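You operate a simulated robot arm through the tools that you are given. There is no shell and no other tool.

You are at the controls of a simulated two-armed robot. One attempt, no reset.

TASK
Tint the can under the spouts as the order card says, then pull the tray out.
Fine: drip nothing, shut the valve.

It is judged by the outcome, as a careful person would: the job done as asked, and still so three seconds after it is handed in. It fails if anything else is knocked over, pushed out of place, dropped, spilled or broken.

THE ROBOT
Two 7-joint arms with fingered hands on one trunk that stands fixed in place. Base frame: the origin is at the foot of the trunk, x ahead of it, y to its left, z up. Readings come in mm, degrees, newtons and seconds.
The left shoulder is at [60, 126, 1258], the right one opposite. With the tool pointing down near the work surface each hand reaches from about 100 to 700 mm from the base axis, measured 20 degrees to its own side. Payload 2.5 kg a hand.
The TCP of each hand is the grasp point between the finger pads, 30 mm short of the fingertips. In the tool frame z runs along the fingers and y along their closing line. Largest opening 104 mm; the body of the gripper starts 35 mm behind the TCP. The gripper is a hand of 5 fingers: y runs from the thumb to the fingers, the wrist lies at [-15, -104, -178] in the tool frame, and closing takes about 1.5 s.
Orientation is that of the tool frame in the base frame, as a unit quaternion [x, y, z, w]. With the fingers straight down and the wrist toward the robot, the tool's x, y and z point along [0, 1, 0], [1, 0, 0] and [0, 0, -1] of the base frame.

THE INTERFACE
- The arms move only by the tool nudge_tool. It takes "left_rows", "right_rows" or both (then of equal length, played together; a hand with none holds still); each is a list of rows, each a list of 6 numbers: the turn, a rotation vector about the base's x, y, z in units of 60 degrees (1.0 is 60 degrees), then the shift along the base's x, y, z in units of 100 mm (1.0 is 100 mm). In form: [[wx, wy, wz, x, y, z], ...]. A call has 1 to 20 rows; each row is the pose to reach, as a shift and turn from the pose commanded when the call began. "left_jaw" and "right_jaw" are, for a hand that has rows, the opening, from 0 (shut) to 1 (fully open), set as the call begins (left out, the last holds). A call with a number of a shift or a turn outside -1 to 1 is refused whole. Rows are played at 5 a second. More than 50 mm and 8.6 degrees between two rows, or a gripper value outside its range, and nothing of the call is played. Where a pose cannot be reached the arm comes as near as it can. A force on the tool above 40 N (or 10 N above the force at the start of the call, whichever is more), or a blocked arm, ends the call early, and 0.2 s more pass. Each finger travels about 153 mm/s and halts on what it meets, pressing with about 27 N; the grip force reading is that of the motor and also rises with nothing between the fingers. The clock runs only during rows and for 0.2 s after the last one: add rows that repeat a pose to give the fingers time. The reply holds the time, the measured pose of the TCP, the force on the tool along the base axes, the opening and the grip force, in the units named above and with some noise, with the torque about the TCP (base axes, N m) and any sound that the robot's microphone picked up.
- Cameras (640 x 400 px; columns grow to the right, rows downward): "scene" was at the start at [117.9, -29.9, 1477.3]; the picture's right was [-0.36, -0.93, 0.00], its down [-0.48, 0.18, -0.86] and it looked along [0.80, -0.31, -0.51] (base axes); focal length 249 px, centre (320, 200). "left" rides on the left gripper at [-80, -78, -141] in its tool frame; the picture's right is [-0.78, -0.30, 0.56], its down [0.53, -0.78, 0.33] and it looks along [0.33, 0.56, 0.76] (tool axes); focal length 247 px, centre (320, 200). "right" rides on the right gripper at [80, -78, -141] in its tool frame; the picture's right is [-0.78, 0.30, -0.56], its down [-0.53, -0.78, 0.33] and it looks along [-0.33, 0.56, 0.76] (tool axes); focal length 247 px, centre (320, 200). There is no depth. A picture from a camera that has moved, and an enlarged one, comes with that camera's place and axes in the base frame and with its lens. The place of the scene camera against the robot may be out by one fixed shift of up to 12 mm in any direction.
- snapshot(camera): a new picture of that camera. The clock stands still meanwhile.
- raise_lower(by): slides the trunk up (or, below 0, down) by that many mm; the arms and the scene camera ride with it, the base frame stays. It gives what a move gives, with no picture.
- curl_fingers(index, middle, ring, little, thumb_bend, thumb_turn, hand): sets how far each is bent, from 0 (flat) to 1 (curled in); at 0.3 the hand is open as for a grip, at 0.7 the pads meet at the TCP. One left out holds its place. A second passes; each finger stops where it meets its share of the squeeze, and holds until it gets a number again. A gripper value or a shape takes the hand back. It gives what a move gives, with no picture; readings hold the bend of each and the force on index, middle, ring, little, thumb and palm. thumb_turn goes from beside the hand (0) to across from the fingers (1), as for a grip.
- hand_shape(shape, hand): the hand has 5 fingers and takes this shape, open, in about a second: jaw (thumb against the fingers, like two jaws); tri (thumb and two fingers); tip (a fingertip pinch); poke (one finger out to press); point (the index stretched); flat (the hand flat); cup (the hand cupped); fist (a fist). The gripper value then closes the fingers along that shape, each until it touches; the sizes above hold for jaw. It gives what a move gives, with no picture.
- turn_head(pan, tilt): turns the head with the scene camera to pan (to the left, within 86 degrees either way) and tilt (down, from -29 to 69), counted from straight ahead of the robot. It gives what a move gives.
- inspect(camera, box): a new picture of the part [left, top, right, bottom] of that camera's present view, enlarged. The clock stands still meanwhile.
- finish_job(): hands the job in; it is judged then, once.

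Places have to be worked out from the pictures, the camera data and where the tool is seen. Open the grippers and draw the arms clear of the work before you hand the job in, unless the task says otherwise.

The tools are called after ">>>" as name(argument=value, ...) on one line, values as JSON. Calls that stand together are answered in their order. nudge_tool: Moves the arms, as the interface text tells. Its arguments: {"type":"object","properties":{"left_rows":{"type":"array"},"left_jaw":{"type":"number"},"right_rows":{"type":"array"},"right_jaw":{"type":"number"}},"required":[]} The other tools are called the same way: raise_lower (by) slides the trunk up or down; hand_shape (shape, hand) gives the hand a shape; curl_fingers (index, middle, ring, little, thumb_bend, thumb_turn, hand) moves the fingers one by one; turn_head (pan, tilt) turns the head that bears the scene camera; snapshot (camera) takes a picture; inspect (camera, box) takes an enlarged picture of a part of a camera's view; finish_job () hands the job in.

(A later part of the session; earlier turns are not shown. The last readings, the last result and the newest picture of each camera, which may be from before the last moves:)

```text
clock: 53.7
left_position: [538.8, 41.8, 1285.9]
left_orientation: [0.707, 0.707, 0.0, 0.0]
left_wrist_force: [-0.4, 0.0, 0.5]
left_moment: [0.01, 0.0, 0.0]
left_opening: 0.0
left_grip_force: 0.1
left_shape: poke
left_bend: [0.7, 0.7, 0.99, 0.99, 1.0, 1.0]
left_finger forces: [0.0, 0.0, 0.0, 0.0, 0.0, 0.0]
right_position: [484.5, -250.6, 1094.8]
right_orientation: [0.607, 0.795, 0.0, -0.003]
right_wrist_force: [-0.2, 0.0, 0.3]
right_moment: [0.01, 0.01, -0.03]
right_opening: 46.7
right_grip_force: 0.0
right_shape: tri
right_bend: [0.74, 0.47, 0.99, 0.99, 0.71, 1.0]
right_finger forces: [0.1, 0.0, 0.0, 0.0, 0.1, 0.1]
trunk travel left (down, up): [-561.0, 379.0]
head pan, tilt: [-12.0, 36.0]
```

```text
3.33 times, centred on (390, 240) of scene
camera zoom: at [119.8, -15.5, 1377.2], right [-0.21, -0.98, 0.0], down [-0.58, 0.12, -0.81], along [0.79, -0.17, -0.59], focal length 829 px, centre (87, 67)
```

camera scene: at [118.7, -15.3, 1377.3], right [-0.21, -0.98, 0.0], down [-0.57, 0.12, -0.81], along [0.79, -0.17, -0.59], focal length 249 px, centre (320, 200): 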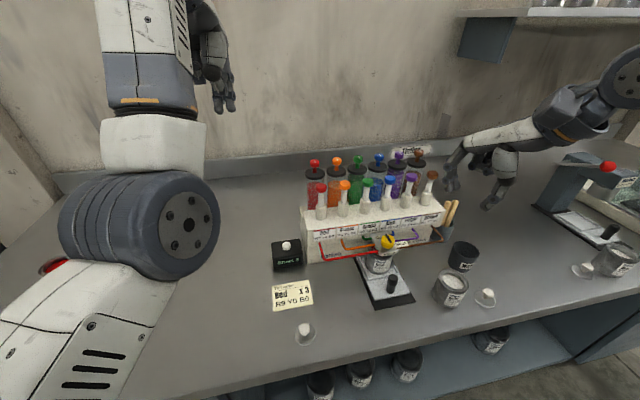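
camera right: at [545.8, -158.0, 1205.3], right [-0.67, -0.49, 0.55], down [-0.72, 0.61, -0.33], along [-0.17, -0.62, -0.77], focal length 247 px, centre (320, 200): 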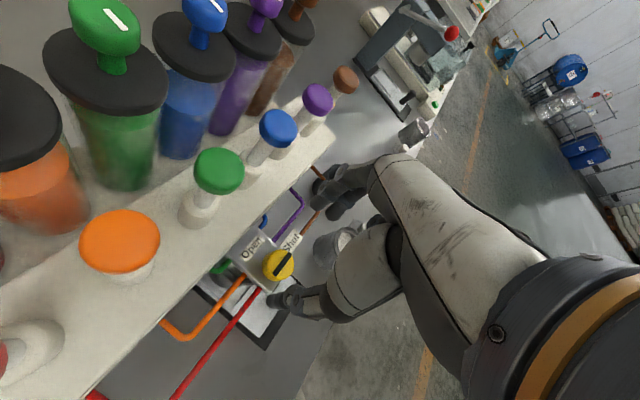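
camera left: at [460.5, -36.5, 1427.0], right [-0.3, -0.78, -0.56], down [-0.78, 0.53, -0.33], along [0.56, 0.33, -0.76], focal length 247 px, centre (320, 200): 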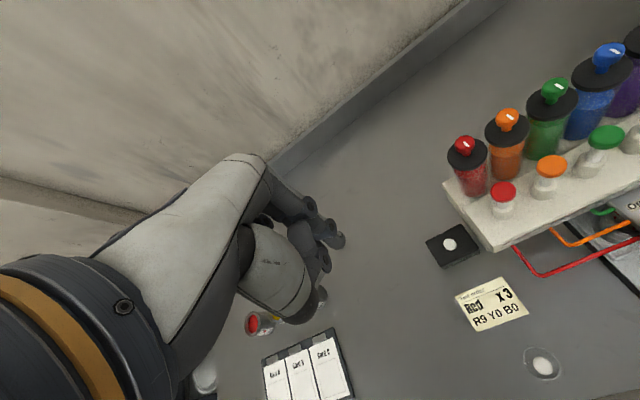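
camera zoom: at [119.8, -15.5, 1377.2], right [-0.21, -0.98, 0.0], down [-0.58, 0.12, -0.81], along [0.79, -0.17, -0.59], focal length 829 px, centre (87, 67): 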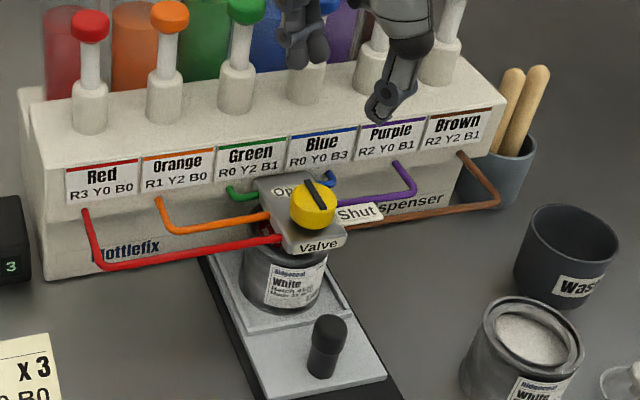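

Aligned to within about 1 mm of the release pose. Descending onto the knob.

>>> nudge_tool(right_rows=[[0, 0, 0, 0, 0, -0.25], [0, 0, 0, 0, 0, -0.5], [0, 0, 0, 0, -0.005, -0.7], [0, 0, 0, 0, -0.005, -0.82], [0, 0, 0, 0, -0.005, -0.92], [0, 0, 0, 0, -0.005, -0.99]])

>>> inspect(camera="right", box=[240, 150, 380, 320])

>>> inspect(camera="scene", box=[350, 210, 420, 280])

```text
clock: 55.1
left_position: [537.4, 44.5, 1286.7]
left_orientation: [0.706, 0.708, 0.0, 0.002]
left_wrist_force: [-0.3, 0.1, -0.2]
left_moment: [0.0, 0.05, 0.02]
left_opening: 0.0
left_grip_force: 0.1
left_shape: poke
left_bend: [0.7, 0.7, 0.99, 0.99, 1.0, 1.0]
left_finger forces: [0.0, 0.0, 0.0, 0.0, 0.1, 0.0]
right_position: [481.4, -250.6, 997.0]
right_orientation: [0.607, 0.795, 0.0, -0.002]
right_wrist_force: [-8.6, 0.8, 7.5]
right_moment: [0.06, -0.3, 0.11]
right_opening: 44.7
right_grip_force: 0.1
right_shape: tri
right_bend: [0.74, 0.51, 0.99, 0.99, 0.71, 1.0]
right_finger forces: [0.0, 11.1, 0.0, 0.0, 0.0, 0.1]
trunk travel left (down, up): [-561.0, 379.0]
head pan, tilt: [-12.0, 36.0]
```

```text
2.35 times, centred on (310, 235) of right
camera zoom: at [387.0, -196.8, 1139.7], right [0.49, -0.67, 0.55], down [-0.61, -0.72, -0.33], along [0.62, -0.17, -0.76], focal length 581 px, centre (344, 118)
```

zoom: 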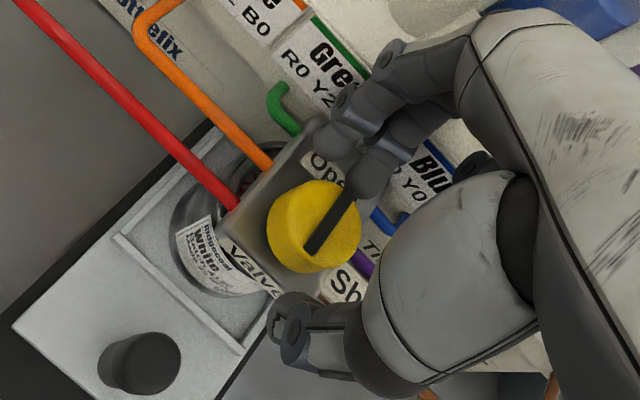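

```text
5.71 times, centred on (385, 245) of scene
camera zoom: at [117.5, -15.0, 1377.6], right [-0.21, -0.98, 0.0], down [-0.57, 0.12, -0.81], along [0.79, -0.17, -0.59], focal length 1422 px, centre (-51, -57)
```

zoom: 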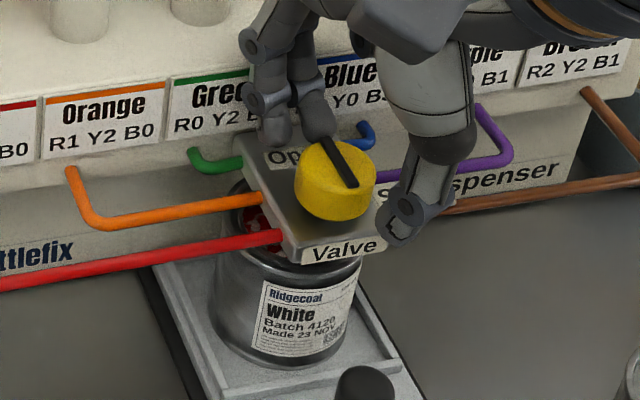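

The middle finger's back is lightly touching the machine front (11 N); closing onto the knob will draw it away.

>>> nudge_tool(right_rows=[[0, 0, 0, 0, 0, 0], [0, 0, 0, 0, 0, 0], [0, 0, 0, 0, 0, 0], [0, 0, 0, 0, 0, 0], [0, 0, 0, 0, 0, 0], [0, 0, 0, 0, 0, 0]], right_jaw=0.0)

>>> inspect(camera="right", box=[240, 150, 380, 320])

>>> inspect(camera="scene", box=[350, 210, 420, 280])

```text
clock: 56.5
left_position: [539.4, 43.2, 1286.1]
left_orientation: [0.706, 0.708, -0.001, 0.0]
left_wrist_force: [-0.3, 0.3, 0.1]
left_moment: [0.0, -0.01, 0.02]
left_opening: 0.1
left_grip_force: 0.1
left_shape: poke
left_bend: [0.7, 0.7, 0.99, 0.99, 1.0, 1.0]
left_finger forces: [0.0, 0.1, 0.1, 0.0, 0.0, 0.0]
right_position: [483.0, -252.7, 996.8]
right_orientation: [0.608, 0.794, -0.001, -0.004]
right_wrist_force: [-6.3, 0.5, -1.3]
right_moment: [0.0, 0.14, -0.02]
right_opening: 23.0
right_grip_force: 26.9
right_shape: tri
right_bend: [0.73, 0.58, 1.0, 1.0, 0.74, 1.0]
right_finger forces: [13.1, 7.9, 0.1, 0.1, 26.1, 0.0]
trunk travel left (down, up): [-561.0, 379.0]
head pan, tilt: [-12.0, 36.0]
```

```text
2.35 times, centred on (310, 235) of right
camera zoom: at [388.3, -197.6, 1138.4], right [0.49, -0.67, 0.55], down [-0.61, -0.72, -0.33], along [0.62, -0.17, -0.77], focal length 581 px, centre (344, 118)
```

zoom: 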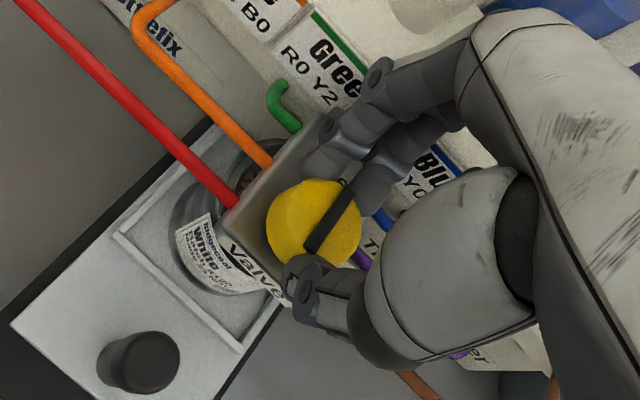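

```text
5.71 times, centred on (385, 245) of scene
camera zoom: at [119.0, -15.5, 1377.2], right [-0.21, -0.98, 0.0], down [-0.57, 0.12, -0.81], along [0.79, -0.17, -0.59], focal length 1422 px, centre (-51, -57)
```

zoom: 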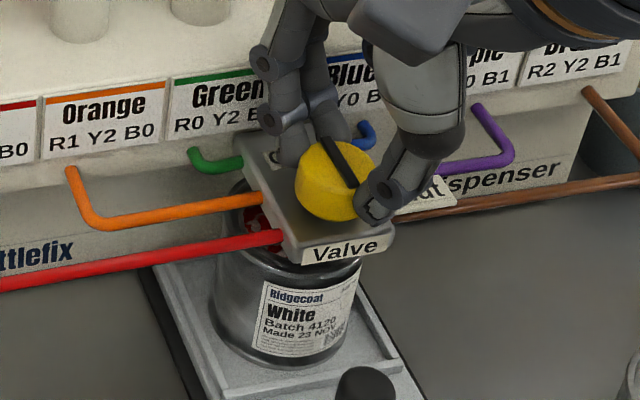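

Good grip. Turning back −45°, then −45°.

>>> nudge_tool(right_rows=[[0, 0, -0.09, -0.002, 0, 0], [0, 0, -0.18, -0.004, -0.002, 0], [0, 0, -0.27, -0.006, -0.004, 0], [0, 0, -0.36, -0.008, -0.005, 0], [0, 0, -0.45, -0.01, -0.006, 0], [0, 0, -0.55, -0.012, -0.008, 0], [0, 0, -0.65, -0.014, -0.009, 0], [0, 0, -0.75, -0.016, -0.01, 0]])

>>> nudge_tool(right_rows=[[0, 0, -0.09, -0.002, 0, 0], [0, 0, -0.18, -0.005, 0, 0], [0, 0, -0.27, -0.007, 0, 0], [0, 0, -0.36, -0.01, 0, 0], [0, 0, -0.45, -0.012, 0, 0], [0, 0, -0.55, -0.015, 0, 0], [0, 0, -0.65, -0.018, 0, 0], [0, 0, -0.76, -0.018, 0.005, 0]])

>>> inspect(camera="right", box=[240, 150, 380, 320])

>>> inspect(camera="scene", box=[350, 210, 420, 280])

```text
clock: 58.3
left_position: [539.2, 43.7, 1285.1]
left_orientation: [0.707, 0.708, 0.0, 0.001]
left_wrist_force: [0.3, 0.3, -0.4]
left_moment: [0.01, 0.01, 0.0]
left_opening: 0.0
left_grip_force: 0.1
left_shape: poke
left_bend: [0.7, 0.7, 0.99, 0.99, 1.0, 1.0]
left_finger forces: [0.0, 0.0, 0.1, 0.0, 0.1, 0.1]
right_position: [481.2, -250.7, 996.0]
right_orientation: [0.866, 0.501, 0.0, -0.005]
right_wrist_force: [-6.7, 8.7, -10.7]
right_moment: [0.2, 0.15, 0.03]
right_opening: 21.2
right_grip_force: 27.5
right_shape: tri
right_bend: [0.73, 0.58, 1.0, 1.0, 0.74, 1.0]
right_finger forces: [12.3, 6.6, 0.0, 0.1, 28.3, 0.1]
trunk travel left (down, up): [-561.0, 379.0]
head pan, tilt: [-12.0, 36.0]
```

```text
clock: 60.1
left_position: [540.0, 44.7, 1286.0]
left_orientation: [0.706, 0.708, -0.001, 0.0]
left_wrist_force: [-1.0, -0.9, -0.3]
left_moment: [0.02, -0.04, 0.02]
left_opening: 0.0
left_grip_force: 0.0
left_shape: poke
left_bend: [0.7, 0.7, 0.99, 0.99, 1.0, 1.0]
left_finger forces: [0.1, 0.0, 0.0, 0.0, 0.0, 0.1]
right_position: [481.6, -251.2, 995.6]
right_orientation: [0.992, 0.128, 0.004, -0.003]
right_wrist_force: [-1.9, 12.1, -7.1]
right_moment: [0.3, 0.01, 0.04]
right_opening: 20.8
right_grip_force: 26.7
right_shape: tri
right_bend: [0.73, 0.59, 1.0, 1.0, 0.73, 1.0]
right_finger forces: [11.6, 7.5, 0.0, 0.0, 30.0, 0.0]
trunk travel left (down, up): [-561.0, 379.0]
head pan, tilt: [-12.0, 36.0]
```

```text
2.35 times, centred on (310, 235) of right
camera zoom: at [539.5, -158.4, 1139.1], right [-0.68, -0.49, 0.55], down [-0.71, 0.62, -0.33], along [-0.18, -0.62, -0.77], focal length 581 px, centre (344, 118)
```

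zoom: 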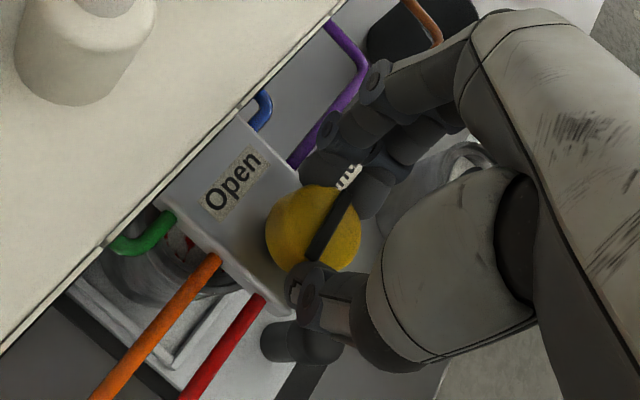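

```text
5.71 times, centred on (385, 245) of scene
camera zoom: at [119.9, -14.3, 1377.2], right [-0.21, -0.98, 0.0], down [-0.58, 0.12, -0.81], along [0.79, -0.17, -0.59], focal length 1422 px, centre (-51, -57)
```

zoom: 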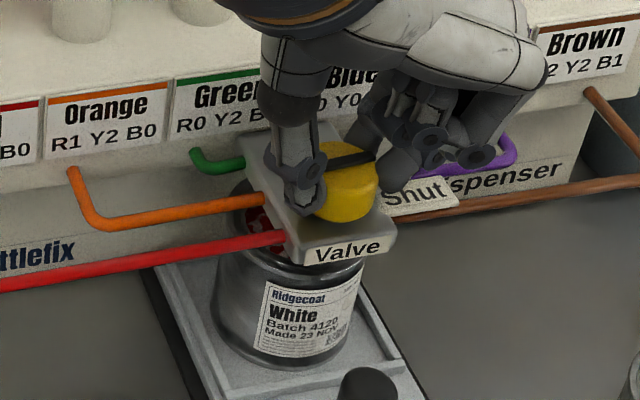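

The bar points at Shut again. Releasing and lifting straight up, then checking.

>>> nudge_tool(right_rows=[[0, 0, 0, 0, 0, 0], [0, 0, 0, 0, 0, 0], [0, 0, 0, 0, 0, 0], [0, 0, 0, 0, 0, 0.1], [0, 0, 0, 0, 0, 0.3], [0, 0, 0, 0, 0, 0.5], [0, 0, 0, 0, 0, 0.75], [0, 0, 0, 0, 0, 1.0]], right_jaw=0.55)

>>> inspect(camera="scene", box=[350, 210, 420, 280])

>>> inspect(camera="right", box=[180, 180, 340, 350])

```text
clock: 61.9
left_position: [539.0, 43.7, 1286.1]
left_orientation: [0.706, 0.708, -0.001, 0.001]
left_wrist_force: [-0.3, -0.5, 0.6]
left_moment: [-0.02, 0.0, 0.03]
left_opening: 0.0
left_grip_force: 0.0
left_shape: poke
left_bend: [0.7, 0.7, 0.99, 0.99, 1.0, 1.0]
left_finger forces: [0.0, 0.0, 0.0, 0.0, 0.1, 0.1]
right_position: [480.9, -252.3, 1097.8]
right_orientation: [0.992, 0.128, 0.002, -0.002]
right_wrist_force: [0.9, 0.3, -0.7]
right_moment: [0.0, -0.01, 0.01]
right_opening: 56.8
right_grip_force: 0.0
right_shape: tri
right_bend: [0.74, 0.43, 0.99, 0.99, 0.67, 1.0]
right_finger forces: [0.1, 0.0, 0.1, 0.0, 0.0, 0.0]
trunk travel left (down, up): [-561.0, 379.0]
head pan, tilt: [-12.0, 36.0]
```

```text
5.71 times, centred on (385, 245) of scene
camera zoom: at [119.3, -15.4, 1377.2], right [-0.21, -0.98, 0.0], down [-0.57, 0.12, -0.81], along [0.79, -0.17, -0.59], focal length 1422 px, centre (-51, -57)
```

zoom: 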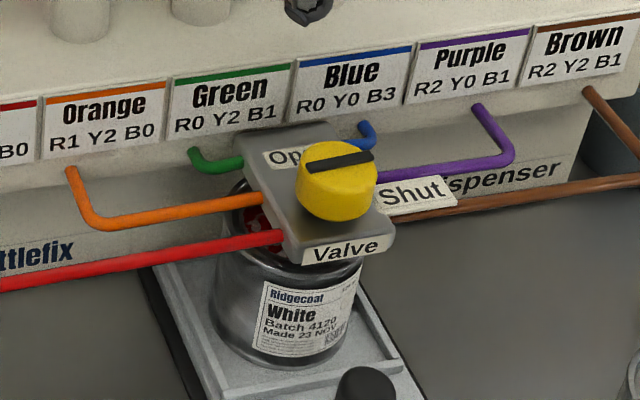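

```text
2.35 times, centred on (260, 265) of right
camera zoom: at [538.7, -159.5, 1238.6], right [-0.68, -0.49, 0.55], down [-0.71, 0.62, -0.33], along [-0.18, -0.62, -0.77], focal length 581 px, centre (461, 47)
```

zoom: 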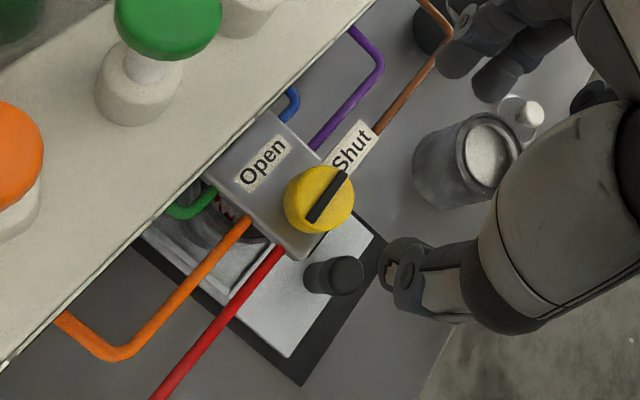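

The valve is shut and nothing has dripped. Next is the tray knob at about (430,-250, top 910). I'll test in the air whether this same −75° grip pose can travel from x≈430 to x≈320 at the equivalent arm height.

>>> nudge_tool(right_rows=[[0, 0, 0, -0.25, 0, 0], [0, 0, 0, -0.53, 0, 0], [0, 0, 0, -0.53, 0, -0.3], [0, 0, 0, -0.53, 0, -0.6], [0, 0, 0, -0.53, 0, -0.9]])

>>> nudge_tool(right_rows=[[0, 0, 0, -0.2, 0, 0], [0, 0, 0, -0.4, 0, 0], [0, 0, 0, -0.6, 0, 0], [0, 0, 0, -0.8, 0, 0], [0, 0, 0, -1.0, 0, 0]])

>>> snapshot(camera="scene")

>>> snapshot(camera="right")

```text
clock: 63.1
left_position: [540.1, 43.6, 1285.7]
left_orientation: [0.707, 0.707, 0.0, 0.0]
left_wrist_force: [-0.3, -0.1, -0.3]
left_moment: [0.0, 0.01, 0.01]
left_opening: 0.1
left_grip_force: 0.1
left_shape: poke
left_bend: [0.7, 0.7, 0.99, 0.99, 1.0, 1.0]
left_finger forces: [0.0, 0.1, 0.0, 0.1, 0.1, 0.1]
right_position: [429.8, -252.4, 1006.2]
right_orientation: [0.992, 0.128, 0.001, -0.002]
right_wrist_force: [-0.9, -0.3, -0.8]
right_moment: [0.0, 0.0, -0.02]
right_opening: 56.9
right_grip_force: 0.1
right_shape: tri
right_bend: [0.74, 0.43, 0.99, 0.99, 0.67, 1.0]
right_finger forces: [0.0, 0.1, 0.1, 0.0, 0.0, 0.0]
trunk travel left (down, up): [-561.0, 379.0]
head pan, tilt: [-12.0, 36.0]
```

```text
clock: 64.3
left_position: [539.9, 43.3, 1285.3]
left_orientation: [0.706, 0.708, 0.0, 0.001]
left_wrist_force: [-0.1, 0.1, 0.5]
left_moment: [0.02, 0.01, -0.03]
left_opening: 0.2
left_grip_force: 0.0
left_shape: poke
left_bend: [0.7, 0.7, 0.99, 0.99, 1.0, 1.0]
left_finger forces: [0.0, 0.0, 0.1, 0.1, 0.1, 0.0]
right_position: [329.0, -253.2, 1006.9]
right_orientation: [0.992, 0.128, 0.002, -0.002]
right_wrist_force: [0.8, -0.7, 0.1]
right_moment: [-0.01, -0.01, -0.03]
right_opening: 56.8
right_grip_force: 0.0
right_shape: tri
right_bend: [0.74, 0.43, 0.99, 0.99, 0.67, 1.0]
right_finger forces: [0.0, 0.0, 0.1, 0.0, 0.1, 0.0]
trunk travel left (down, up): [-561.0, 379.0]
head pan, tilt: [-12.0, 36.0]
```

```text
taken
camera scene: at [119.3, -15.5, 1377.2], right [-0.21, -0.98, 0.0], down [-0.57, 0.12, -0.81], along [0.79, -0.17, -0.59], focal length 249 px, centre (320, 200)
```

scene: 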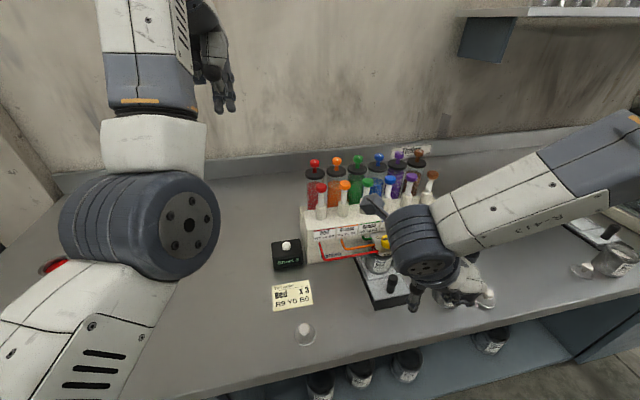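

```text
taken
camera right: at [386.2, -160.4, 1148.8], right [-0.68, -0.48, 0.55], down [-0.71, 0.62, -0.33], along [-0.18, -0.62, -0.76], focal length 247 px, centre (320, 200)
```

right: 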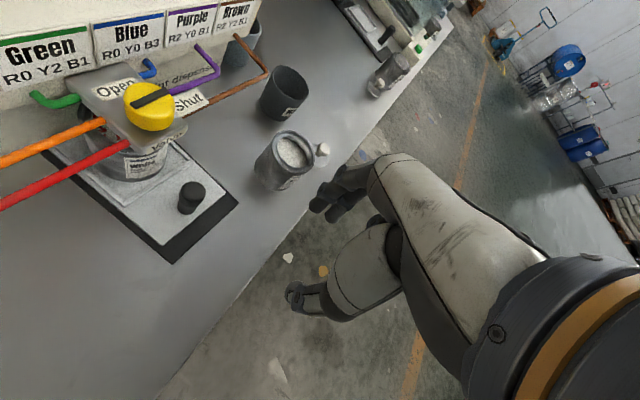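

The path x 430→329 is reachable. I'll zoom on the tray knob and the nearby white can to set grip height and clearance.

>>> inspect(camera="right", box=[150, 110, 340, 270])

>>> inspect(camera="scene", box=[360, 240, 420, 310])

>>> inspect(camera="left", box=[560, 150, 640, 260])

```text
2.50 times, centred on (245, 190) of right
camera zoom: at [386.2, -160.4, 1148.8], right [-0.68, -0.48, 0.55], down [-0.71, 0.62, -0.33], along [-0.18, -0.62, -0.76], focal length 617 px, centre (508, 225)
```

zoom: 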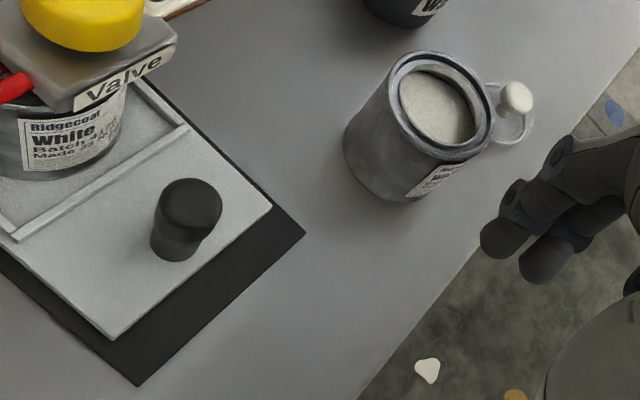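

```text
5.71 times, centred on (390, 275) of scene
camera zoom: at [119.3, -15.5, 1377.2], right [-0.21, -0.98, 0.0], down [-0.57, 0.12, -0.81], along [0.79, -0.17, -0.59], focal length 1422 px, centre (-80, -229)
```

zoom: 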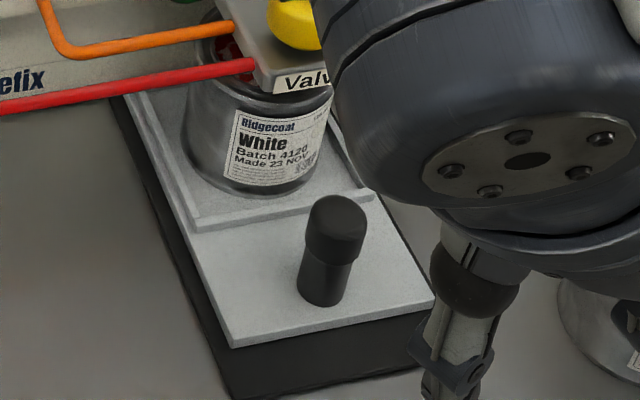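

```text
3.64 times, centred on (600, 205) of left
camera zoom: at [461.1, -36.9, 1426.7], right [-0.3, -0.78, -0.56], down [-0.78, 0.53, -0.33], along [0.56, 0.33, -0.76], focal length 898 px, centre (-698, 182)
```

zoom: 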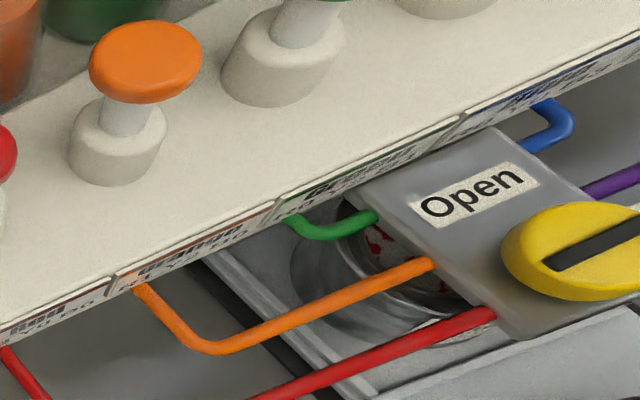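

The tray knob head is at about (431,-252.5), top ≈ 905, 22 mm wide; gripping only the head keeps knuckles above the white can's rim (~919). Moving over it with a slightly smaller opening, then lowering by the trunk.

>>> nudge_tool(right_rows=[[0, 0, 0, 0.25, 0, 0], [0, 0, 0, 0.5, 0, 0], [0, 0, 0, 0.75, 0, 0], [0, 0, 0, 1.0, -0.015, 0]], right_jaw=0.5)

>>> raise_lower(by=-40)

>>> inspect(camera="right", box=[220, 150, 380, 350])

>>> snapshot(camera="scene")

```text
clock: 65.3
left_position: [539.8, 42.0, 1284.7]
left_orientation: [0.706, 0.708, -0.002, 0.0]
left_wrist_force: [-0.8, -0.7, 0.0]
left_moment: [-0.02, -0.01, 0.02]
left_opening: 0.0
left_grip_force: 0.0
left_shape: poke
left_bend: [0.7, 0.7, 0.99, 0.99, 1.0, 1.0]
left_finger forces: [0.0, 0.0, 0.0, 0.1, 0.0, 0.0]
right_position: [429.6, -252.5, 1007.1]
right_orientation: [0.992, 0.127, 0.001, -0.002]
right_wrist_force: [-0.1, 0.6, -1.4]
right_moment: [0.05, 0.01, 0.01]
right_opening: 52.6
right_grip_force: 0.1
right_shape: tri
right_bend: [0.74, 0.44, 0.99, 0.99, 0.69, 1.0]
right_finger forces: [0.0, 0.1, 0.1, 0.1, 0.0, 0.0]
trunk travel left (down, up): [-561.0, 379.0]
head pan, tilt: [-12.0, 36.0]
```

```text
clock: 66.1
left_position: [539.4, 43.6, 1245.6]
left_orientation: [0.706, 0.708, -0.001, 0.0]
left_wrist_force: [-0.9, -0.3, 0.7]
left_moment: [0.03, 0.0, 0.0]
left_opening: 0.0
left_grip_force: 0.1
left_shape: poke
left_bend: [0.7, 0.7, 0.99, 0.99, 1.0, 1.0]
left_finger forces: [0.0, 0.0, 0.0, 0.0, 0.1, 0.0]
right_position: [429.3, -253.6, 966.9]
right_orientation: [0.992, 0.127, 0.002, -0.002]
right_wrist_force: [-0.1, 0.4, 0.2]
right_moment: [-0.01, -0.01, 0.03]
right_opening: 52.5
right_grip_force: 0.1
right_shape: tri
right_bend: [0.74, 0.44, 0.99, 0.99, 0.69, 1.0]
right_finger forces: [0.0, 0.1, 0.0, 0.0, 0.0, 0.1]
trunk travel left (down, up): [-521.0, 419.0]
head pan, tilt: [-12.0, 36.0]
```

```text
2.00 times, centred on (300, 250) of right
camera zoom: at [487.2, -160.1, 1109.4], right [-0.68, -0.49, 0.55], down [-0.71, 0.62, -0.33], along [-0.18, -0.62, -0.77], focal length 494 px, centre (360, 100)
```

zoom: 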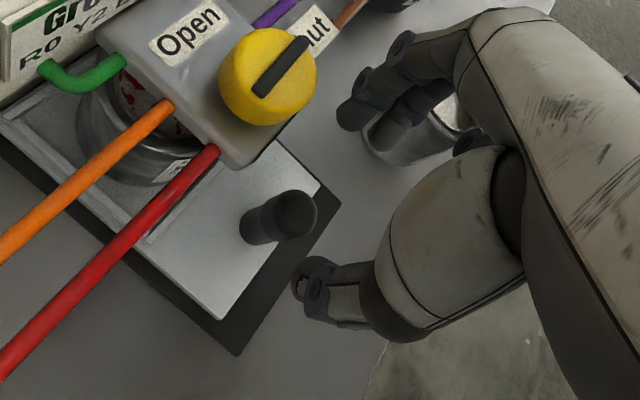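

```text
taken
camera scene: at [119.4, -15.4, 1337.2], right [-0.21, -0.98, 0.0], down [-0.57, 0.12, -0.81], along [0.79, -0.17, -0.59], focal length 249 px, centre (320, 200)
```

scene: 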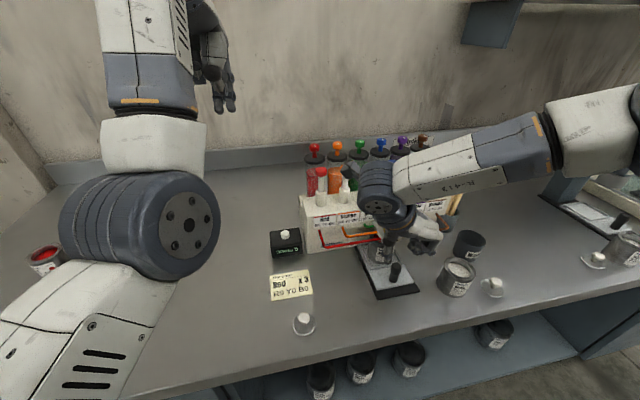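

Knob confirmed at (431,-253). Lowering another 40 mm so tips reach the knob head.

>>> raise_lower(by=-40)

>>> inspect(camera="right", box=[220, 150, 380, 350])

>>> inspect(camera="scene", box=[340, 190, 480, 310])

```text
clock: 66.9
left_position: [540.3, 43.7, 1205.5]
left_orientation: [0.707, 0.707, -0.001, 0.001]
left_wrist_force: [-0.2, -0.2, 0.3]
left_moment: [-0.01, -0.01, 0.03]
left_opening: 0.1
left_grip_force: 0.1
left_shape: poke
left_bend: [0.7, 0.7, 0.99, 0.99, 1.0, 1.0]
left_finger forces: [0.0, 0.1, 0.0, 0.0, 0.1, 0.1]
right_position: [430.1, -254.0, 928.5]
right_orientation: [0.992, 0.127, 0.002, -0.002]
right_wrist_force: [-0.2, 0.1, -0.5]
right_moment: [0.02, 0.01, 0.03]
right_opening: 52.7
right_grip_force: 0.1
right_shape: tri
right_bend: [0.74, 0.44, 0.99, 0.99, 0.69, 1.0]
right_finger forces: [0.0, 0.0, 0.0, 0.1, 0.1, 0.1]
trunk travel left (down, up): [-481.0, 459.0]
head pan, tilt: [-12.0, 36.0]
```

```text
2.00 times, centred on (300, 250) of right
camera zoom: at [487.2, -160.1, 1069.4], right [-0.68, -0.49, 0.55], down [-0.71, 0.62, -0.33], along [-0.18, -0.62, -0.77], focal length 494 px, centre (360, 100)
```

zoom: 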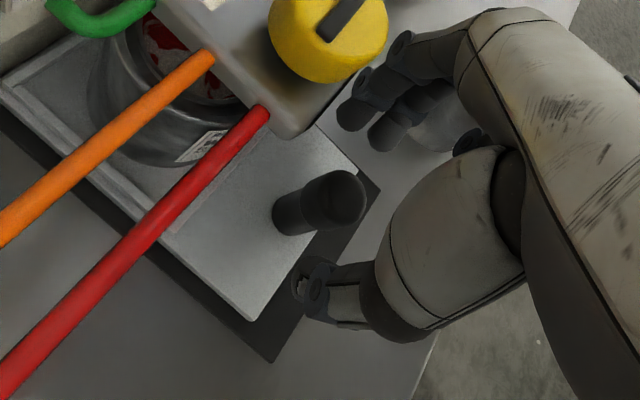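

```text
3.33 times, centred on (410, 250) of scene
camera zoom: at [119.4, -15.4, 1297.2], right [-0.21, -0.98, 0.0], down [-0.57, 0.12, -0.81], along [0.79, -0.17, -0.59], focal length 829 px, centre (20, 33)
```

zoom: 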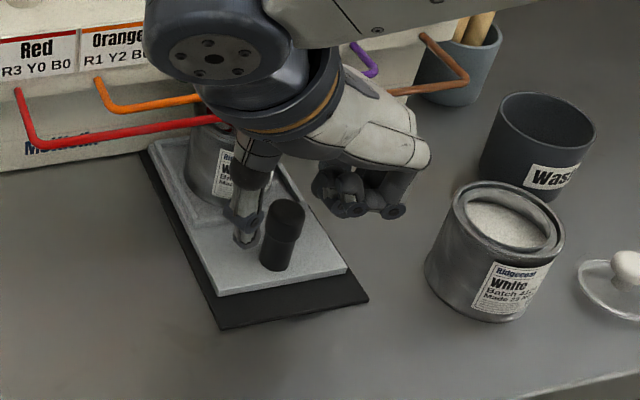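

The knob lies right between thumb and fingers, with the white can clear. Closing.

>>> nudge_tool(right_rows=[[0, 0, 0, 0, 0, 0], [0, 0, 0, 0, 0, 0], [0, 0, 0, 0, 0, 0], [0, 0, 0, 0, 0, 0], [0, 0, 0, 0, 0, 0], [0, 0, 0, 0, 0, 0], [0, 0, 0, 0, 0, 0]], right_jaw=0.0)

>>> inspect(camera="right", box=[220, 150, 380, 350])

>>> inspect(camera="scene", box=[340, 190, 480, 310])

```text
clock: 68.5
left_position: [540.3, 43.1, 1205.6]
left_orientation: [0.706, 0.708, 0.0, 0.001]
left_wrist_force: [0.4, -0.6, 1.0]
left_moment: [-0.03, -0.03, -0.02]
left_opening: 0.0
left_grip_force: 0.0
left_shape: poke
left_bend: [0.7, 0.7, 0.99, 0.99, 1.0, 1.0]
left_finger forces: [0.0, 0.0, 0.1, 0.0, 0.0, 0.0]
right_position: [429.2, -253.5, 925.3]
right_orientation: [0.992, 0.127, 0.001, -0.002]
right_wrist_force: [0.4, 1.0, -2.6]
right_moment: [-0.01, 0.0, -0.01]
right_opening: 13.2
right_grip_force: 27.0
right_shape: tri
right_bend: [0.71, 0.68, 1.0, 1.0, 0.74, 1.0]
right_finger forces: [11.9, 11.6, 0.0, 0.0, 24.4, 0.0]
trunk travel left (down, up): [-481.0, 459.0]
head pan, tilt: [-12.0, 36.0]
```

```text
2.00 times, centred on (300, 250) of right
camera zoom: at [487.4, -160.1, 1069.1], right [-0.68, -0.49, 0.55], down [-0.71, 0.62, -0.33], along [-0.18, -0.62, -0.77], focal length 494 px, centre (360, 100)
```

zoom: 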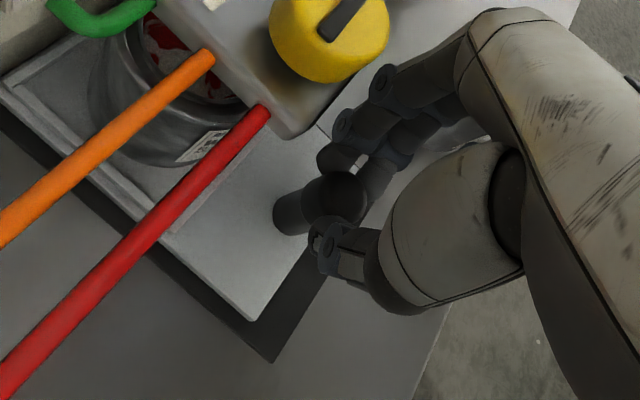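

```text
3.33 times, centred on (410, 250) of scene
camera zoom: at [119.7, -15.5, 1297.2], right [-0.21, -0.98, 0.0], down [-0.58, 0.12, -0.81], along [0.79, -0.17, -0.59], focal length 829 px, centre (20, 33)
```

zoom: 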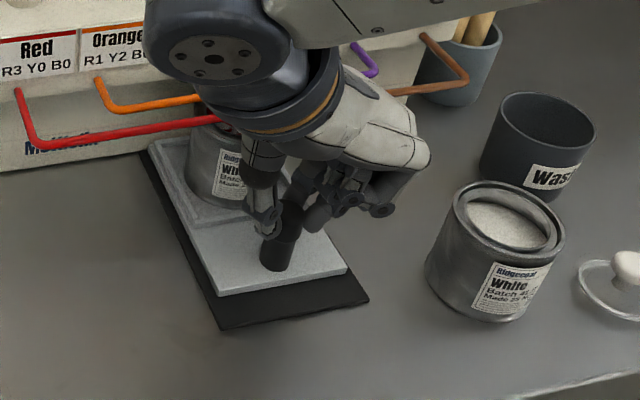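

Firm, balanced grip on the tray knob (12/12/24 N). Pulling slowly toward the robot, first 30 mm to feel the resistance.

>>> nudge_tool(right_rows=[[0, 0, 0, -0.03, 0, 0], [0, 0, 0, -0.07, 0, 0], [0, 0, 0, -0.12, 0, 0], [0, 0, 0, -0.18, 0, 0], [0, 0, 0, -0.24, 0, 0], [0, 0, 0, -0.28, 0, 0], [0, 0, 0, -0.3, 0, 0]])

>>> inspect(camera="right", box=[180, 100, 380, 350])

>>> inspect(camera="scene", box=[340, 190, 480, 310])

```text
clock: 70.1
left_position: [538.6, 43.6, 1206.2]
left_orientation: [0.706, 0.708, 0.0, 0.001]
left_wrist_force: [0.3, 0.1, 0.0]
left_moment: [-0.01, 0.01, 0.02]
left_opening: 0.0
left_grip_force: 0.1
left_shape: poke
left_bend: [0.7, 0.7, 0.99, 0.99, 1.0, 1.0]
left_finger forces: [0.1, 0.0, 0.0, 0.0, 0.1, 0.0]
right_position: [399.2, -253.2, 926.6]
right_orientation: [0.992, 0.127, 0.002, -0.002]
right_wrist_force: [0.6, 1.4, -0.8]
right_moment: [0.01, -0.02, 0.02]
right_opening: 13.0
right_grip_force: 26.7
right_shape: tri
right_bend: [0.71, 0.68, 1.0, 1.0, 0.74, 1.0]
right_finger forces: [12.1, 12.3, 0.0, 0.0, 25.8, 0.0]
trunk travel left (down, up): [-481.0, 459.0]
head pan, tilt: [-12.0, 36.0]
```

```text
1.60 times, centred on (280, 225) of right
camera zoom: at [457.1, -160.2, 1069.2], right [-0.68, -0.49, 0.55], down [-0.71, 0.62, -0.33], along [-0.18, -0.62, -0.77], focal length 395 px, centre (384, 160)
```

zoom: 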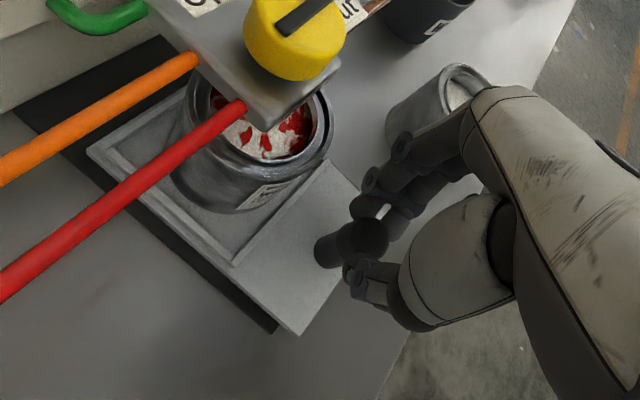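

```text
3.33 times, centred on (410, 250) of scene
camera zoom: at [119.6, -15.3, 1297.2], right [-0.21, -0.98, 0.0], down [-0.57, 0.12, -0.81], along [0.79, -0.17, -0.59], focal length 829 px, centre (20, 33)
```

zoom: 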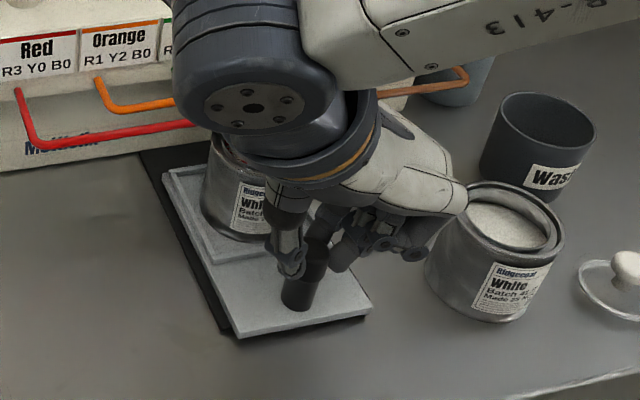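

The tray slides freely (<2 N) and the hand passes above/clear of the white can. Continuing the pull.

>>> nudge_tool(right_rows=[[0, 0, 0, -0.04, 0, 0], [0, 0, 0, -0.09, 0, 0], [0, 0, 0, -0.15, 0, 0], [0, 0, 0, -0.21, 0, 0], [0, 0, 0, -0.27, 0, 0], [0, 0, 0, -0.33, 0, 0], [0, 0, 0, -0.38, 0, 0], [0, 0, 0, -0.4, 0, 0]])

>>> inspect(camera="right", box=[120, 60, 400, 350])

>>> inspect(camera="scene", box=[320, 190, 480, 330])

```text
clock: 71.9
left_position: [538.9, 41.9, 1205.5]
left_orientation: [0.707, 0.708, -0.001, 0.0]
left_wrist_force: [-0.1, 0.6, -0.2]
left_moment: [0.04, 0.0, -0.04]
left_opening: 0.0
left_grip_force: 0.1
left_shape: poke
left_bend: [0.7, 0.7, 0.99, 0.99, 1.0, 1.0]
left_finger forces: [0.1, 0.1, 0.1, 0.0, 0.0, 0.0]
right_position: [359.9, -251.7, 927.4]
right_orientation: [0.992, 0.127, 0.002, -0.002]
right_wrist_force: [0.9, -2.3, 1.1]
right_moment: [-0.13, -0.02, 0.0]
right_opening: 13.3
right_grip_force: 26.7
right_shape: tri
right_bend: [0.71, 0.68, 1.0, 1.0, 0.74, 1.0]
right_finger forces: [13.1, 13.8, 0.0, 0.0, 24.4, 0.0]
trunk travel left (down, up): [-481.0, 459.0]
head pan, tilt: [-12.0, 36.0]
```

```text
1.38 times, centred on (260, 205) of right
camera zoom: at [417.0, -160.0, 1069.1], right [-0.68, -0.48, 0.55], down [-0.71, 0.62, -0.33], along [-0.18, -0.62, -0.77], focal length 341 px, centre (403, 193)
```

zoom: 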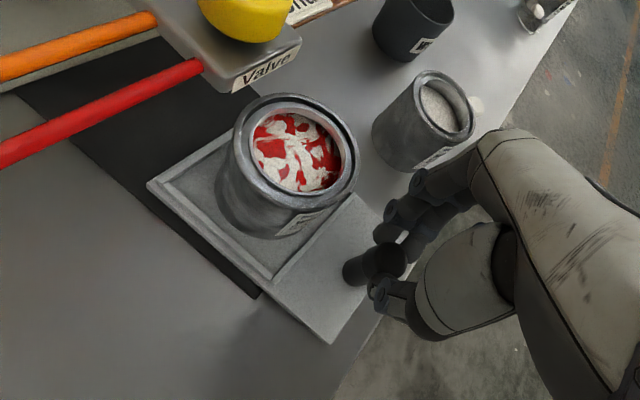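

```text
2.86 times, centred on (400, 260) of scene
camera zoom: at [119.4, -15.6, 1297.2], right [-0.21, -0.98, 0.0], down [-0.57, 0.12, -0.81], along [0.79, -0.17, -0.59], focal length 711 px, centre (91, 29)
```

zoom: 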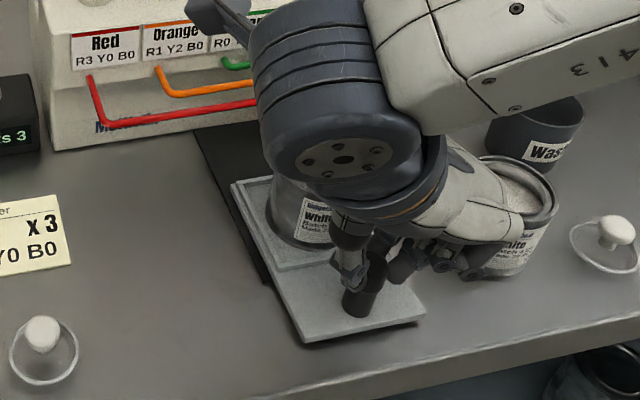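

The can is nearly out and the tint shows red. I'll pull a further 30 mm gently to find the end of travel.

>>> nudge_tool(right_rows=[[0, 0, 0, -0.04, 0, 0], [0, 0, 0, -0.08, 0, 0], [0, 0, 0, -0.12, 0, 0], [0, 0, 0, -0.16, 0, 0], [0, 0, 0, -0.2, 0, 0], [0, 0, 0, -0.24, 0, 0], [0, 0, 0, -0.28, 0, 0], [0, 0, 0, -0.3, 0, 0]])

>>> inspect(camera="right", box=[120, 60, 400, 350])

>>> inspect(camera="scene", box=[320, 190, 480, 330])

```text
clock: 73.7
left_position: [541.9, 44.3, 1204.6]
left_orientation: [0.706, 0.708, -0.003, 0.001]
left_wrist_force: [-0.1, -0.2, -0.5]
left_moment: [0.0, 0.03, -0.07]
left_opening: 0.0
left_grip_force: 0.0
left_shape: poke
left_bend: [0.7, 0.7, 0.99, 0.99, 1.0, 1.0]
left_finger forces: [0.0, 0.0, 0.0, 0.0, 0.1, 0.0]
right_position: [334.6, -251.0, 927.5]
right_orientation: [0.992, 0.129, 0.006, -0.004]
right_wrist_force: [22.5, 11.8, -0.3]
right_moment: [0.14, -0.56, 0.12]
right_opening: 10.7
right_grip_force: 26.7
right_shape: tri
right_bend: [0.71, 0.72, 1.0, 1.0, 0.75, 1.0]
right_finger forces: [22.1, 2.6, 0.1, 0.1, 21.4, 0.0]
trunk travel left (down, up): [-481.0, 459.0]
head pan, tilt: [-12.0, 36.0]
```

```text
1.38 times, centred on (260, 205) of right
camera zoom: at [390.1, -159.0, 1070.3], right [-0.68, -0.49, 0.54], down [-0.71, 0.62, -0.33], along [-0.17, -0.62, -0.77], focal length 341 px, centre (403, 193)
```

zoom: 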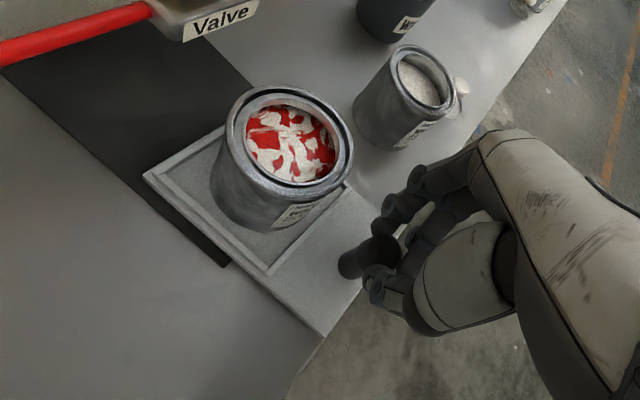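

```text
2.86 times, centred on (400, 260) of scene
camera zoom: at [121.8, -14.2, 1297.0], right [-0.21, -0.98, 0.0], down [-0.58, 0.12, -0.81], along [0.79, -0.17, -0.59], focal length 711 px, centre (91, 29)
```

zoom: 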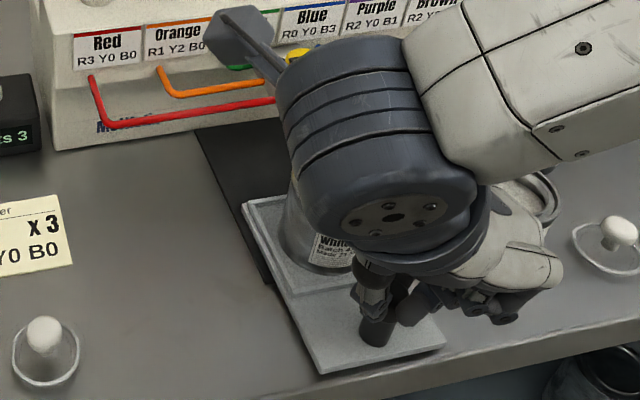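

End stop felt (22 N), can fully clear of the valve. I'll relax the pull, open the hand, and lift straight up.

>>> nudge_tool(right_rows=[[0, 0, 0, 0.02, 0, 0], [0, 0, 0, 0.04, 0, 0], [0, 0, 0, 0.04, 0, 0]])

>>> nudge_tool(right_rows=[[0, 0, 0, 0, 0, 0], [0, 0, 0, 0, 0, 0], [0, 0, 0, 0, 0, 0], [0, 0, 0, 0, 0, 0], [0, 0, 0, 0, 0, 0.1], [0, 0, 0, 0, 0, 0.25], [0, 0, 0, 0, 0, 0.45], [0, 0, 0, 0, 0, 0.7], [0, 0, 0, 0, 0, 1.0]], right_jaw=0.5)

>>> snapshot(camera="scene")

>>> snapshot(camera="right")

```text
clock: 74.5
left_position: [540.9, 44.9, 1206.0]
left_orientation: [0.706, 0.708, -0.002, 0.001]
left_wrist_force: [-0.4, 0.7, 0.3]
left_moment: [-0.03, 0.01, 0.01]
left_opening: 0.2
left_grip_force: 0.0
left_shape: poke
left_bend: [0.7, 0.7, 0.99, 0.99, 1.0, 1.0]
left_finger forces: [0.1, 0.0, 0.0, 0.0, 0.1, 0.0]
right_position: [334.0, -251.0, 927.8]
right_orientation: [0.992, 0.129, 0.002, -0.003]
right_wrist_force: [13.5, 13.6, 1.9]
right_moment: [0.2, -0.39, 0.14]
right_opening: 10.7
right_grip_force: 27.0
right_shape: tri
right_bend: [0.71, 0.72, 1.0, 1.0, 0.75, 1.0]
right_finger forces: [19.5, 4.9, 0.1, 0.0, 23.3, 0.0]
trunk travel left (down, up): [-481.0, 459.0]
head pan, tilt: [-12.0, 36.0]
```

```text
clock: 76.5
left_position: [539.1, 42.8, 1205.5]
left_orientation: [0.706, 0.708, -0.001, 0.001]
left_wrist_force: [-0.2, 0.5, -0.2]
left_moment: [0.01, -0.03, -0.01]
left_opening: 0.0
left_grip_force: 0.0
left_shape: poke
left_bend: [0.7, 0.7, 0.99, 0.99, 1.0, 1.0]
left_finger forces: [0.0, 0.0, 0.1, 0.0, 0.0, 0.0]
right_position: [334.0, -254.5, 1026.5]
right_orientation: [0.992, 0.127, 0.001, -0.002]
right_wrist_force: [0.0, -0.9, -0.9]
right_moment: [0.02, 0.03, -0.03]
right_opening: 51.8
right_grip_force: 0.0
right_shape: tri
right_bend: [0.74, 0.45, 0.99, 0.99, 0.7, 1.0]
right_finger forces: [0.2, 0.1, 0.1, 0.0, 0.0, 0.0]
trunk travel left (down, up): [-481.0, 459.0]
head pan, tilt: [-12.0, 36.0]
```

```text
taken
camera scene: at [119.4, -15.4, 1297.2], right [-0.21, -0.98, 0.0], down [-0.57, 0.12, -0.81], along [0.79, -0.17, -0.59], focal length 249 px, centre (320, 200)
```

scene: 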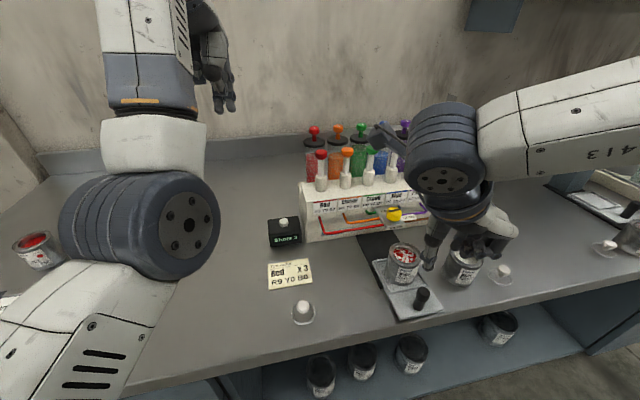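

```text
taken
camera right: at [391.4, -161.6, 1167.9], right [-0.68, -0.49, 0.55], down [-0.71, 0.62, -0.33], along [-0.18, -0.62, -0.77], focal length 247 px, centre (320, 200)
```

right: 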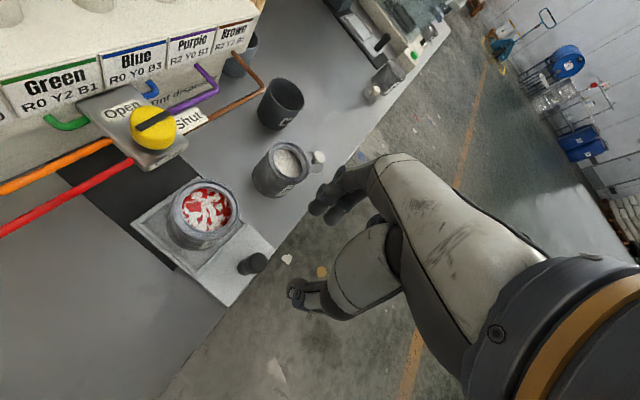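

The tray stays out, the valve is shut, and nothing was disturbed. I'll raise the trunk to carry both arms clear, then open both hands.

>>> raise_lower(by=172)

>>> hand_shape(hand="left", shape="jaw")

>>> hand_shape(hand="right", shape="jaw")

>>> snapshot(camera="scene")

>>> inspect(camera="right", box=[60, 60, 340, 310])

```text
clock: 78.5
left_position: [539.5, 43.0, 1377.3]
left_orientation: [0.707, 0.708, -0.001, 0.0]
left_wrist_force: [0.6, 0.7, 0.0]
left_moment: [-0.02, -0.01, -0.02]
left_opening: 0.0
left_grip_force: 0.0
left_shape: poke
left_bend: [0.7, 0.7, 0.99, 0.99, 1.0, 1.0]
left_finger forces: [0.0, 0.0, 0.0, 0.1, 0.0, 0.1]
right_position: [334.1, -254.4, 1197.6]
right_orientation: [0.992, 0.128, 0.001, -0.003]
right_wrist_force: [-0.3, 0.7, -0.4]
right_moment: [0.0, -0.02, -0.01]
right_opening: 51.8
right_grip_force: 0.2
right_shape: tri
right_bend: [0.74, 0.45, 0.99, 0.99, 0.7, 1.0]
right_finger forces: [0.1, 0.0, 0.0, 0.1, 0.0, 0.0]
trunk travel left (down, up): [-653.0, 287.0]
head pan, tilt: [-12.0, 36.0]
```

```text
clock: 79.4
left_position: [539.6, 42.3, 1377.2]
left_orientation: [0.707, 0.708, 0.0, 0.001]
left_wrist_force: [-0.1, 0.2, 0.6]
left_moment: [0.0, 0.02, -0.04]
left_opening: 103.9
left_grip_force: 0.1
left_shape: jaw
left_bend: [0.3, 0.3, 0.3, 0.3, 0.3, 0.98]
left_finger forces: [0.0, 0.1, 0.1, 0.0, 0.1, 0.0]
right_position: [333.1, -254.5, 1197.4]
right_orientation: [0.992, 0.128, 0.001, -0.002]
right_wrist_force: [0.3, 0.0, -0.2]
right_moment: [0.01, -0.04, 0.02]
right_opening: 51.9
right_grip_force: 0.1
right_shape: tri
right_bend: [0.74, 0.45, 0.99, 0.99, 0.7, 1.0]
right_finger forces: [0.0, 0.0, 0.1, 0.1, 0.0, 0.1]
trunk travel left (down, up): [-653.0, 287.0]
head pan, tilt: [-12.0, 36.0]
```

```text
clock: 80.3
left_position: [540.4, 42.6, 1377.6]
left_orientation: [0.706, 0.708, 0.0, 0.0]
left_wrist_force: [0.0, 0.1, 0.3]
left_moment: [-0.02, -0.03, -0.03]
left_opening: 103.9
left_grip_force: 0.0
left_shape: jaw
left_bend: [0.3, 0.3, 0.3, 0.3, 0.3, 0.98]
left_finger forces: [0.0, 0.1, 0.0, 0.0, 0.0, 0.1]
right_position: [332.8, -254.2, 1196.7]
right_orientation: [0.992, 0.127, 0.001, -0.001]
right_wrist_force: [0.0, 0.2, 0.0]
right_moment: [0.0, -0.01, 0.0]
right_opening: 103.9
right_grip_force: 0.0
right_shape: jaw
right_bend: [0.3, 0.3, 0.3, 0.3, 0.3, 0.98]
right_finger forces: [0.1, 0.0, 0.0, 0.1, 0.0, 0.0]
trunk travel left (down, up): [-653.0, 287.0]
head pan, tilt: [-12.0, 36.0]
```

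```text
taken
camera scene: at [119.5, -15.5, 1469.2], right [-0.21, -0.98, 0.0], down [-0.57, 0.12, -0.81], along [0.79, -0.17, -0.59], focal length 249 px, centre (320, 200)
```

scene: 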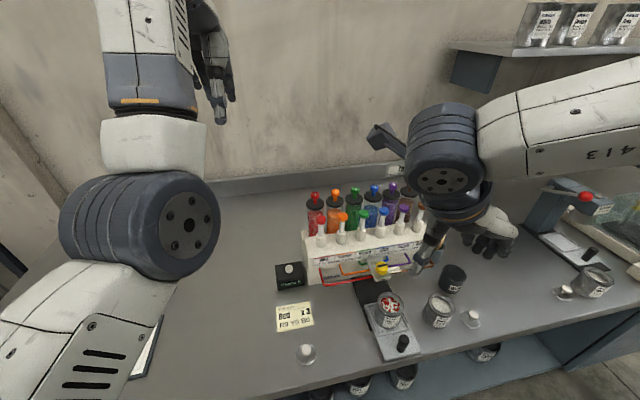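

```text
1.60 times, centred on (200, 185) of right
camera zoom: at [391.6, -161.6, 1339.5], right [-0.68, -0.49, 0.55], down [-0.71, 0.62, -0.33], along [-0.18, -0.62, -0.77], focal length 395 px, centre (512, 224)
```

zoom: 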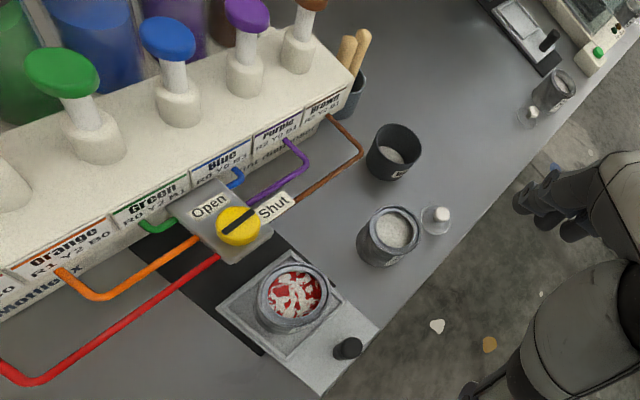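

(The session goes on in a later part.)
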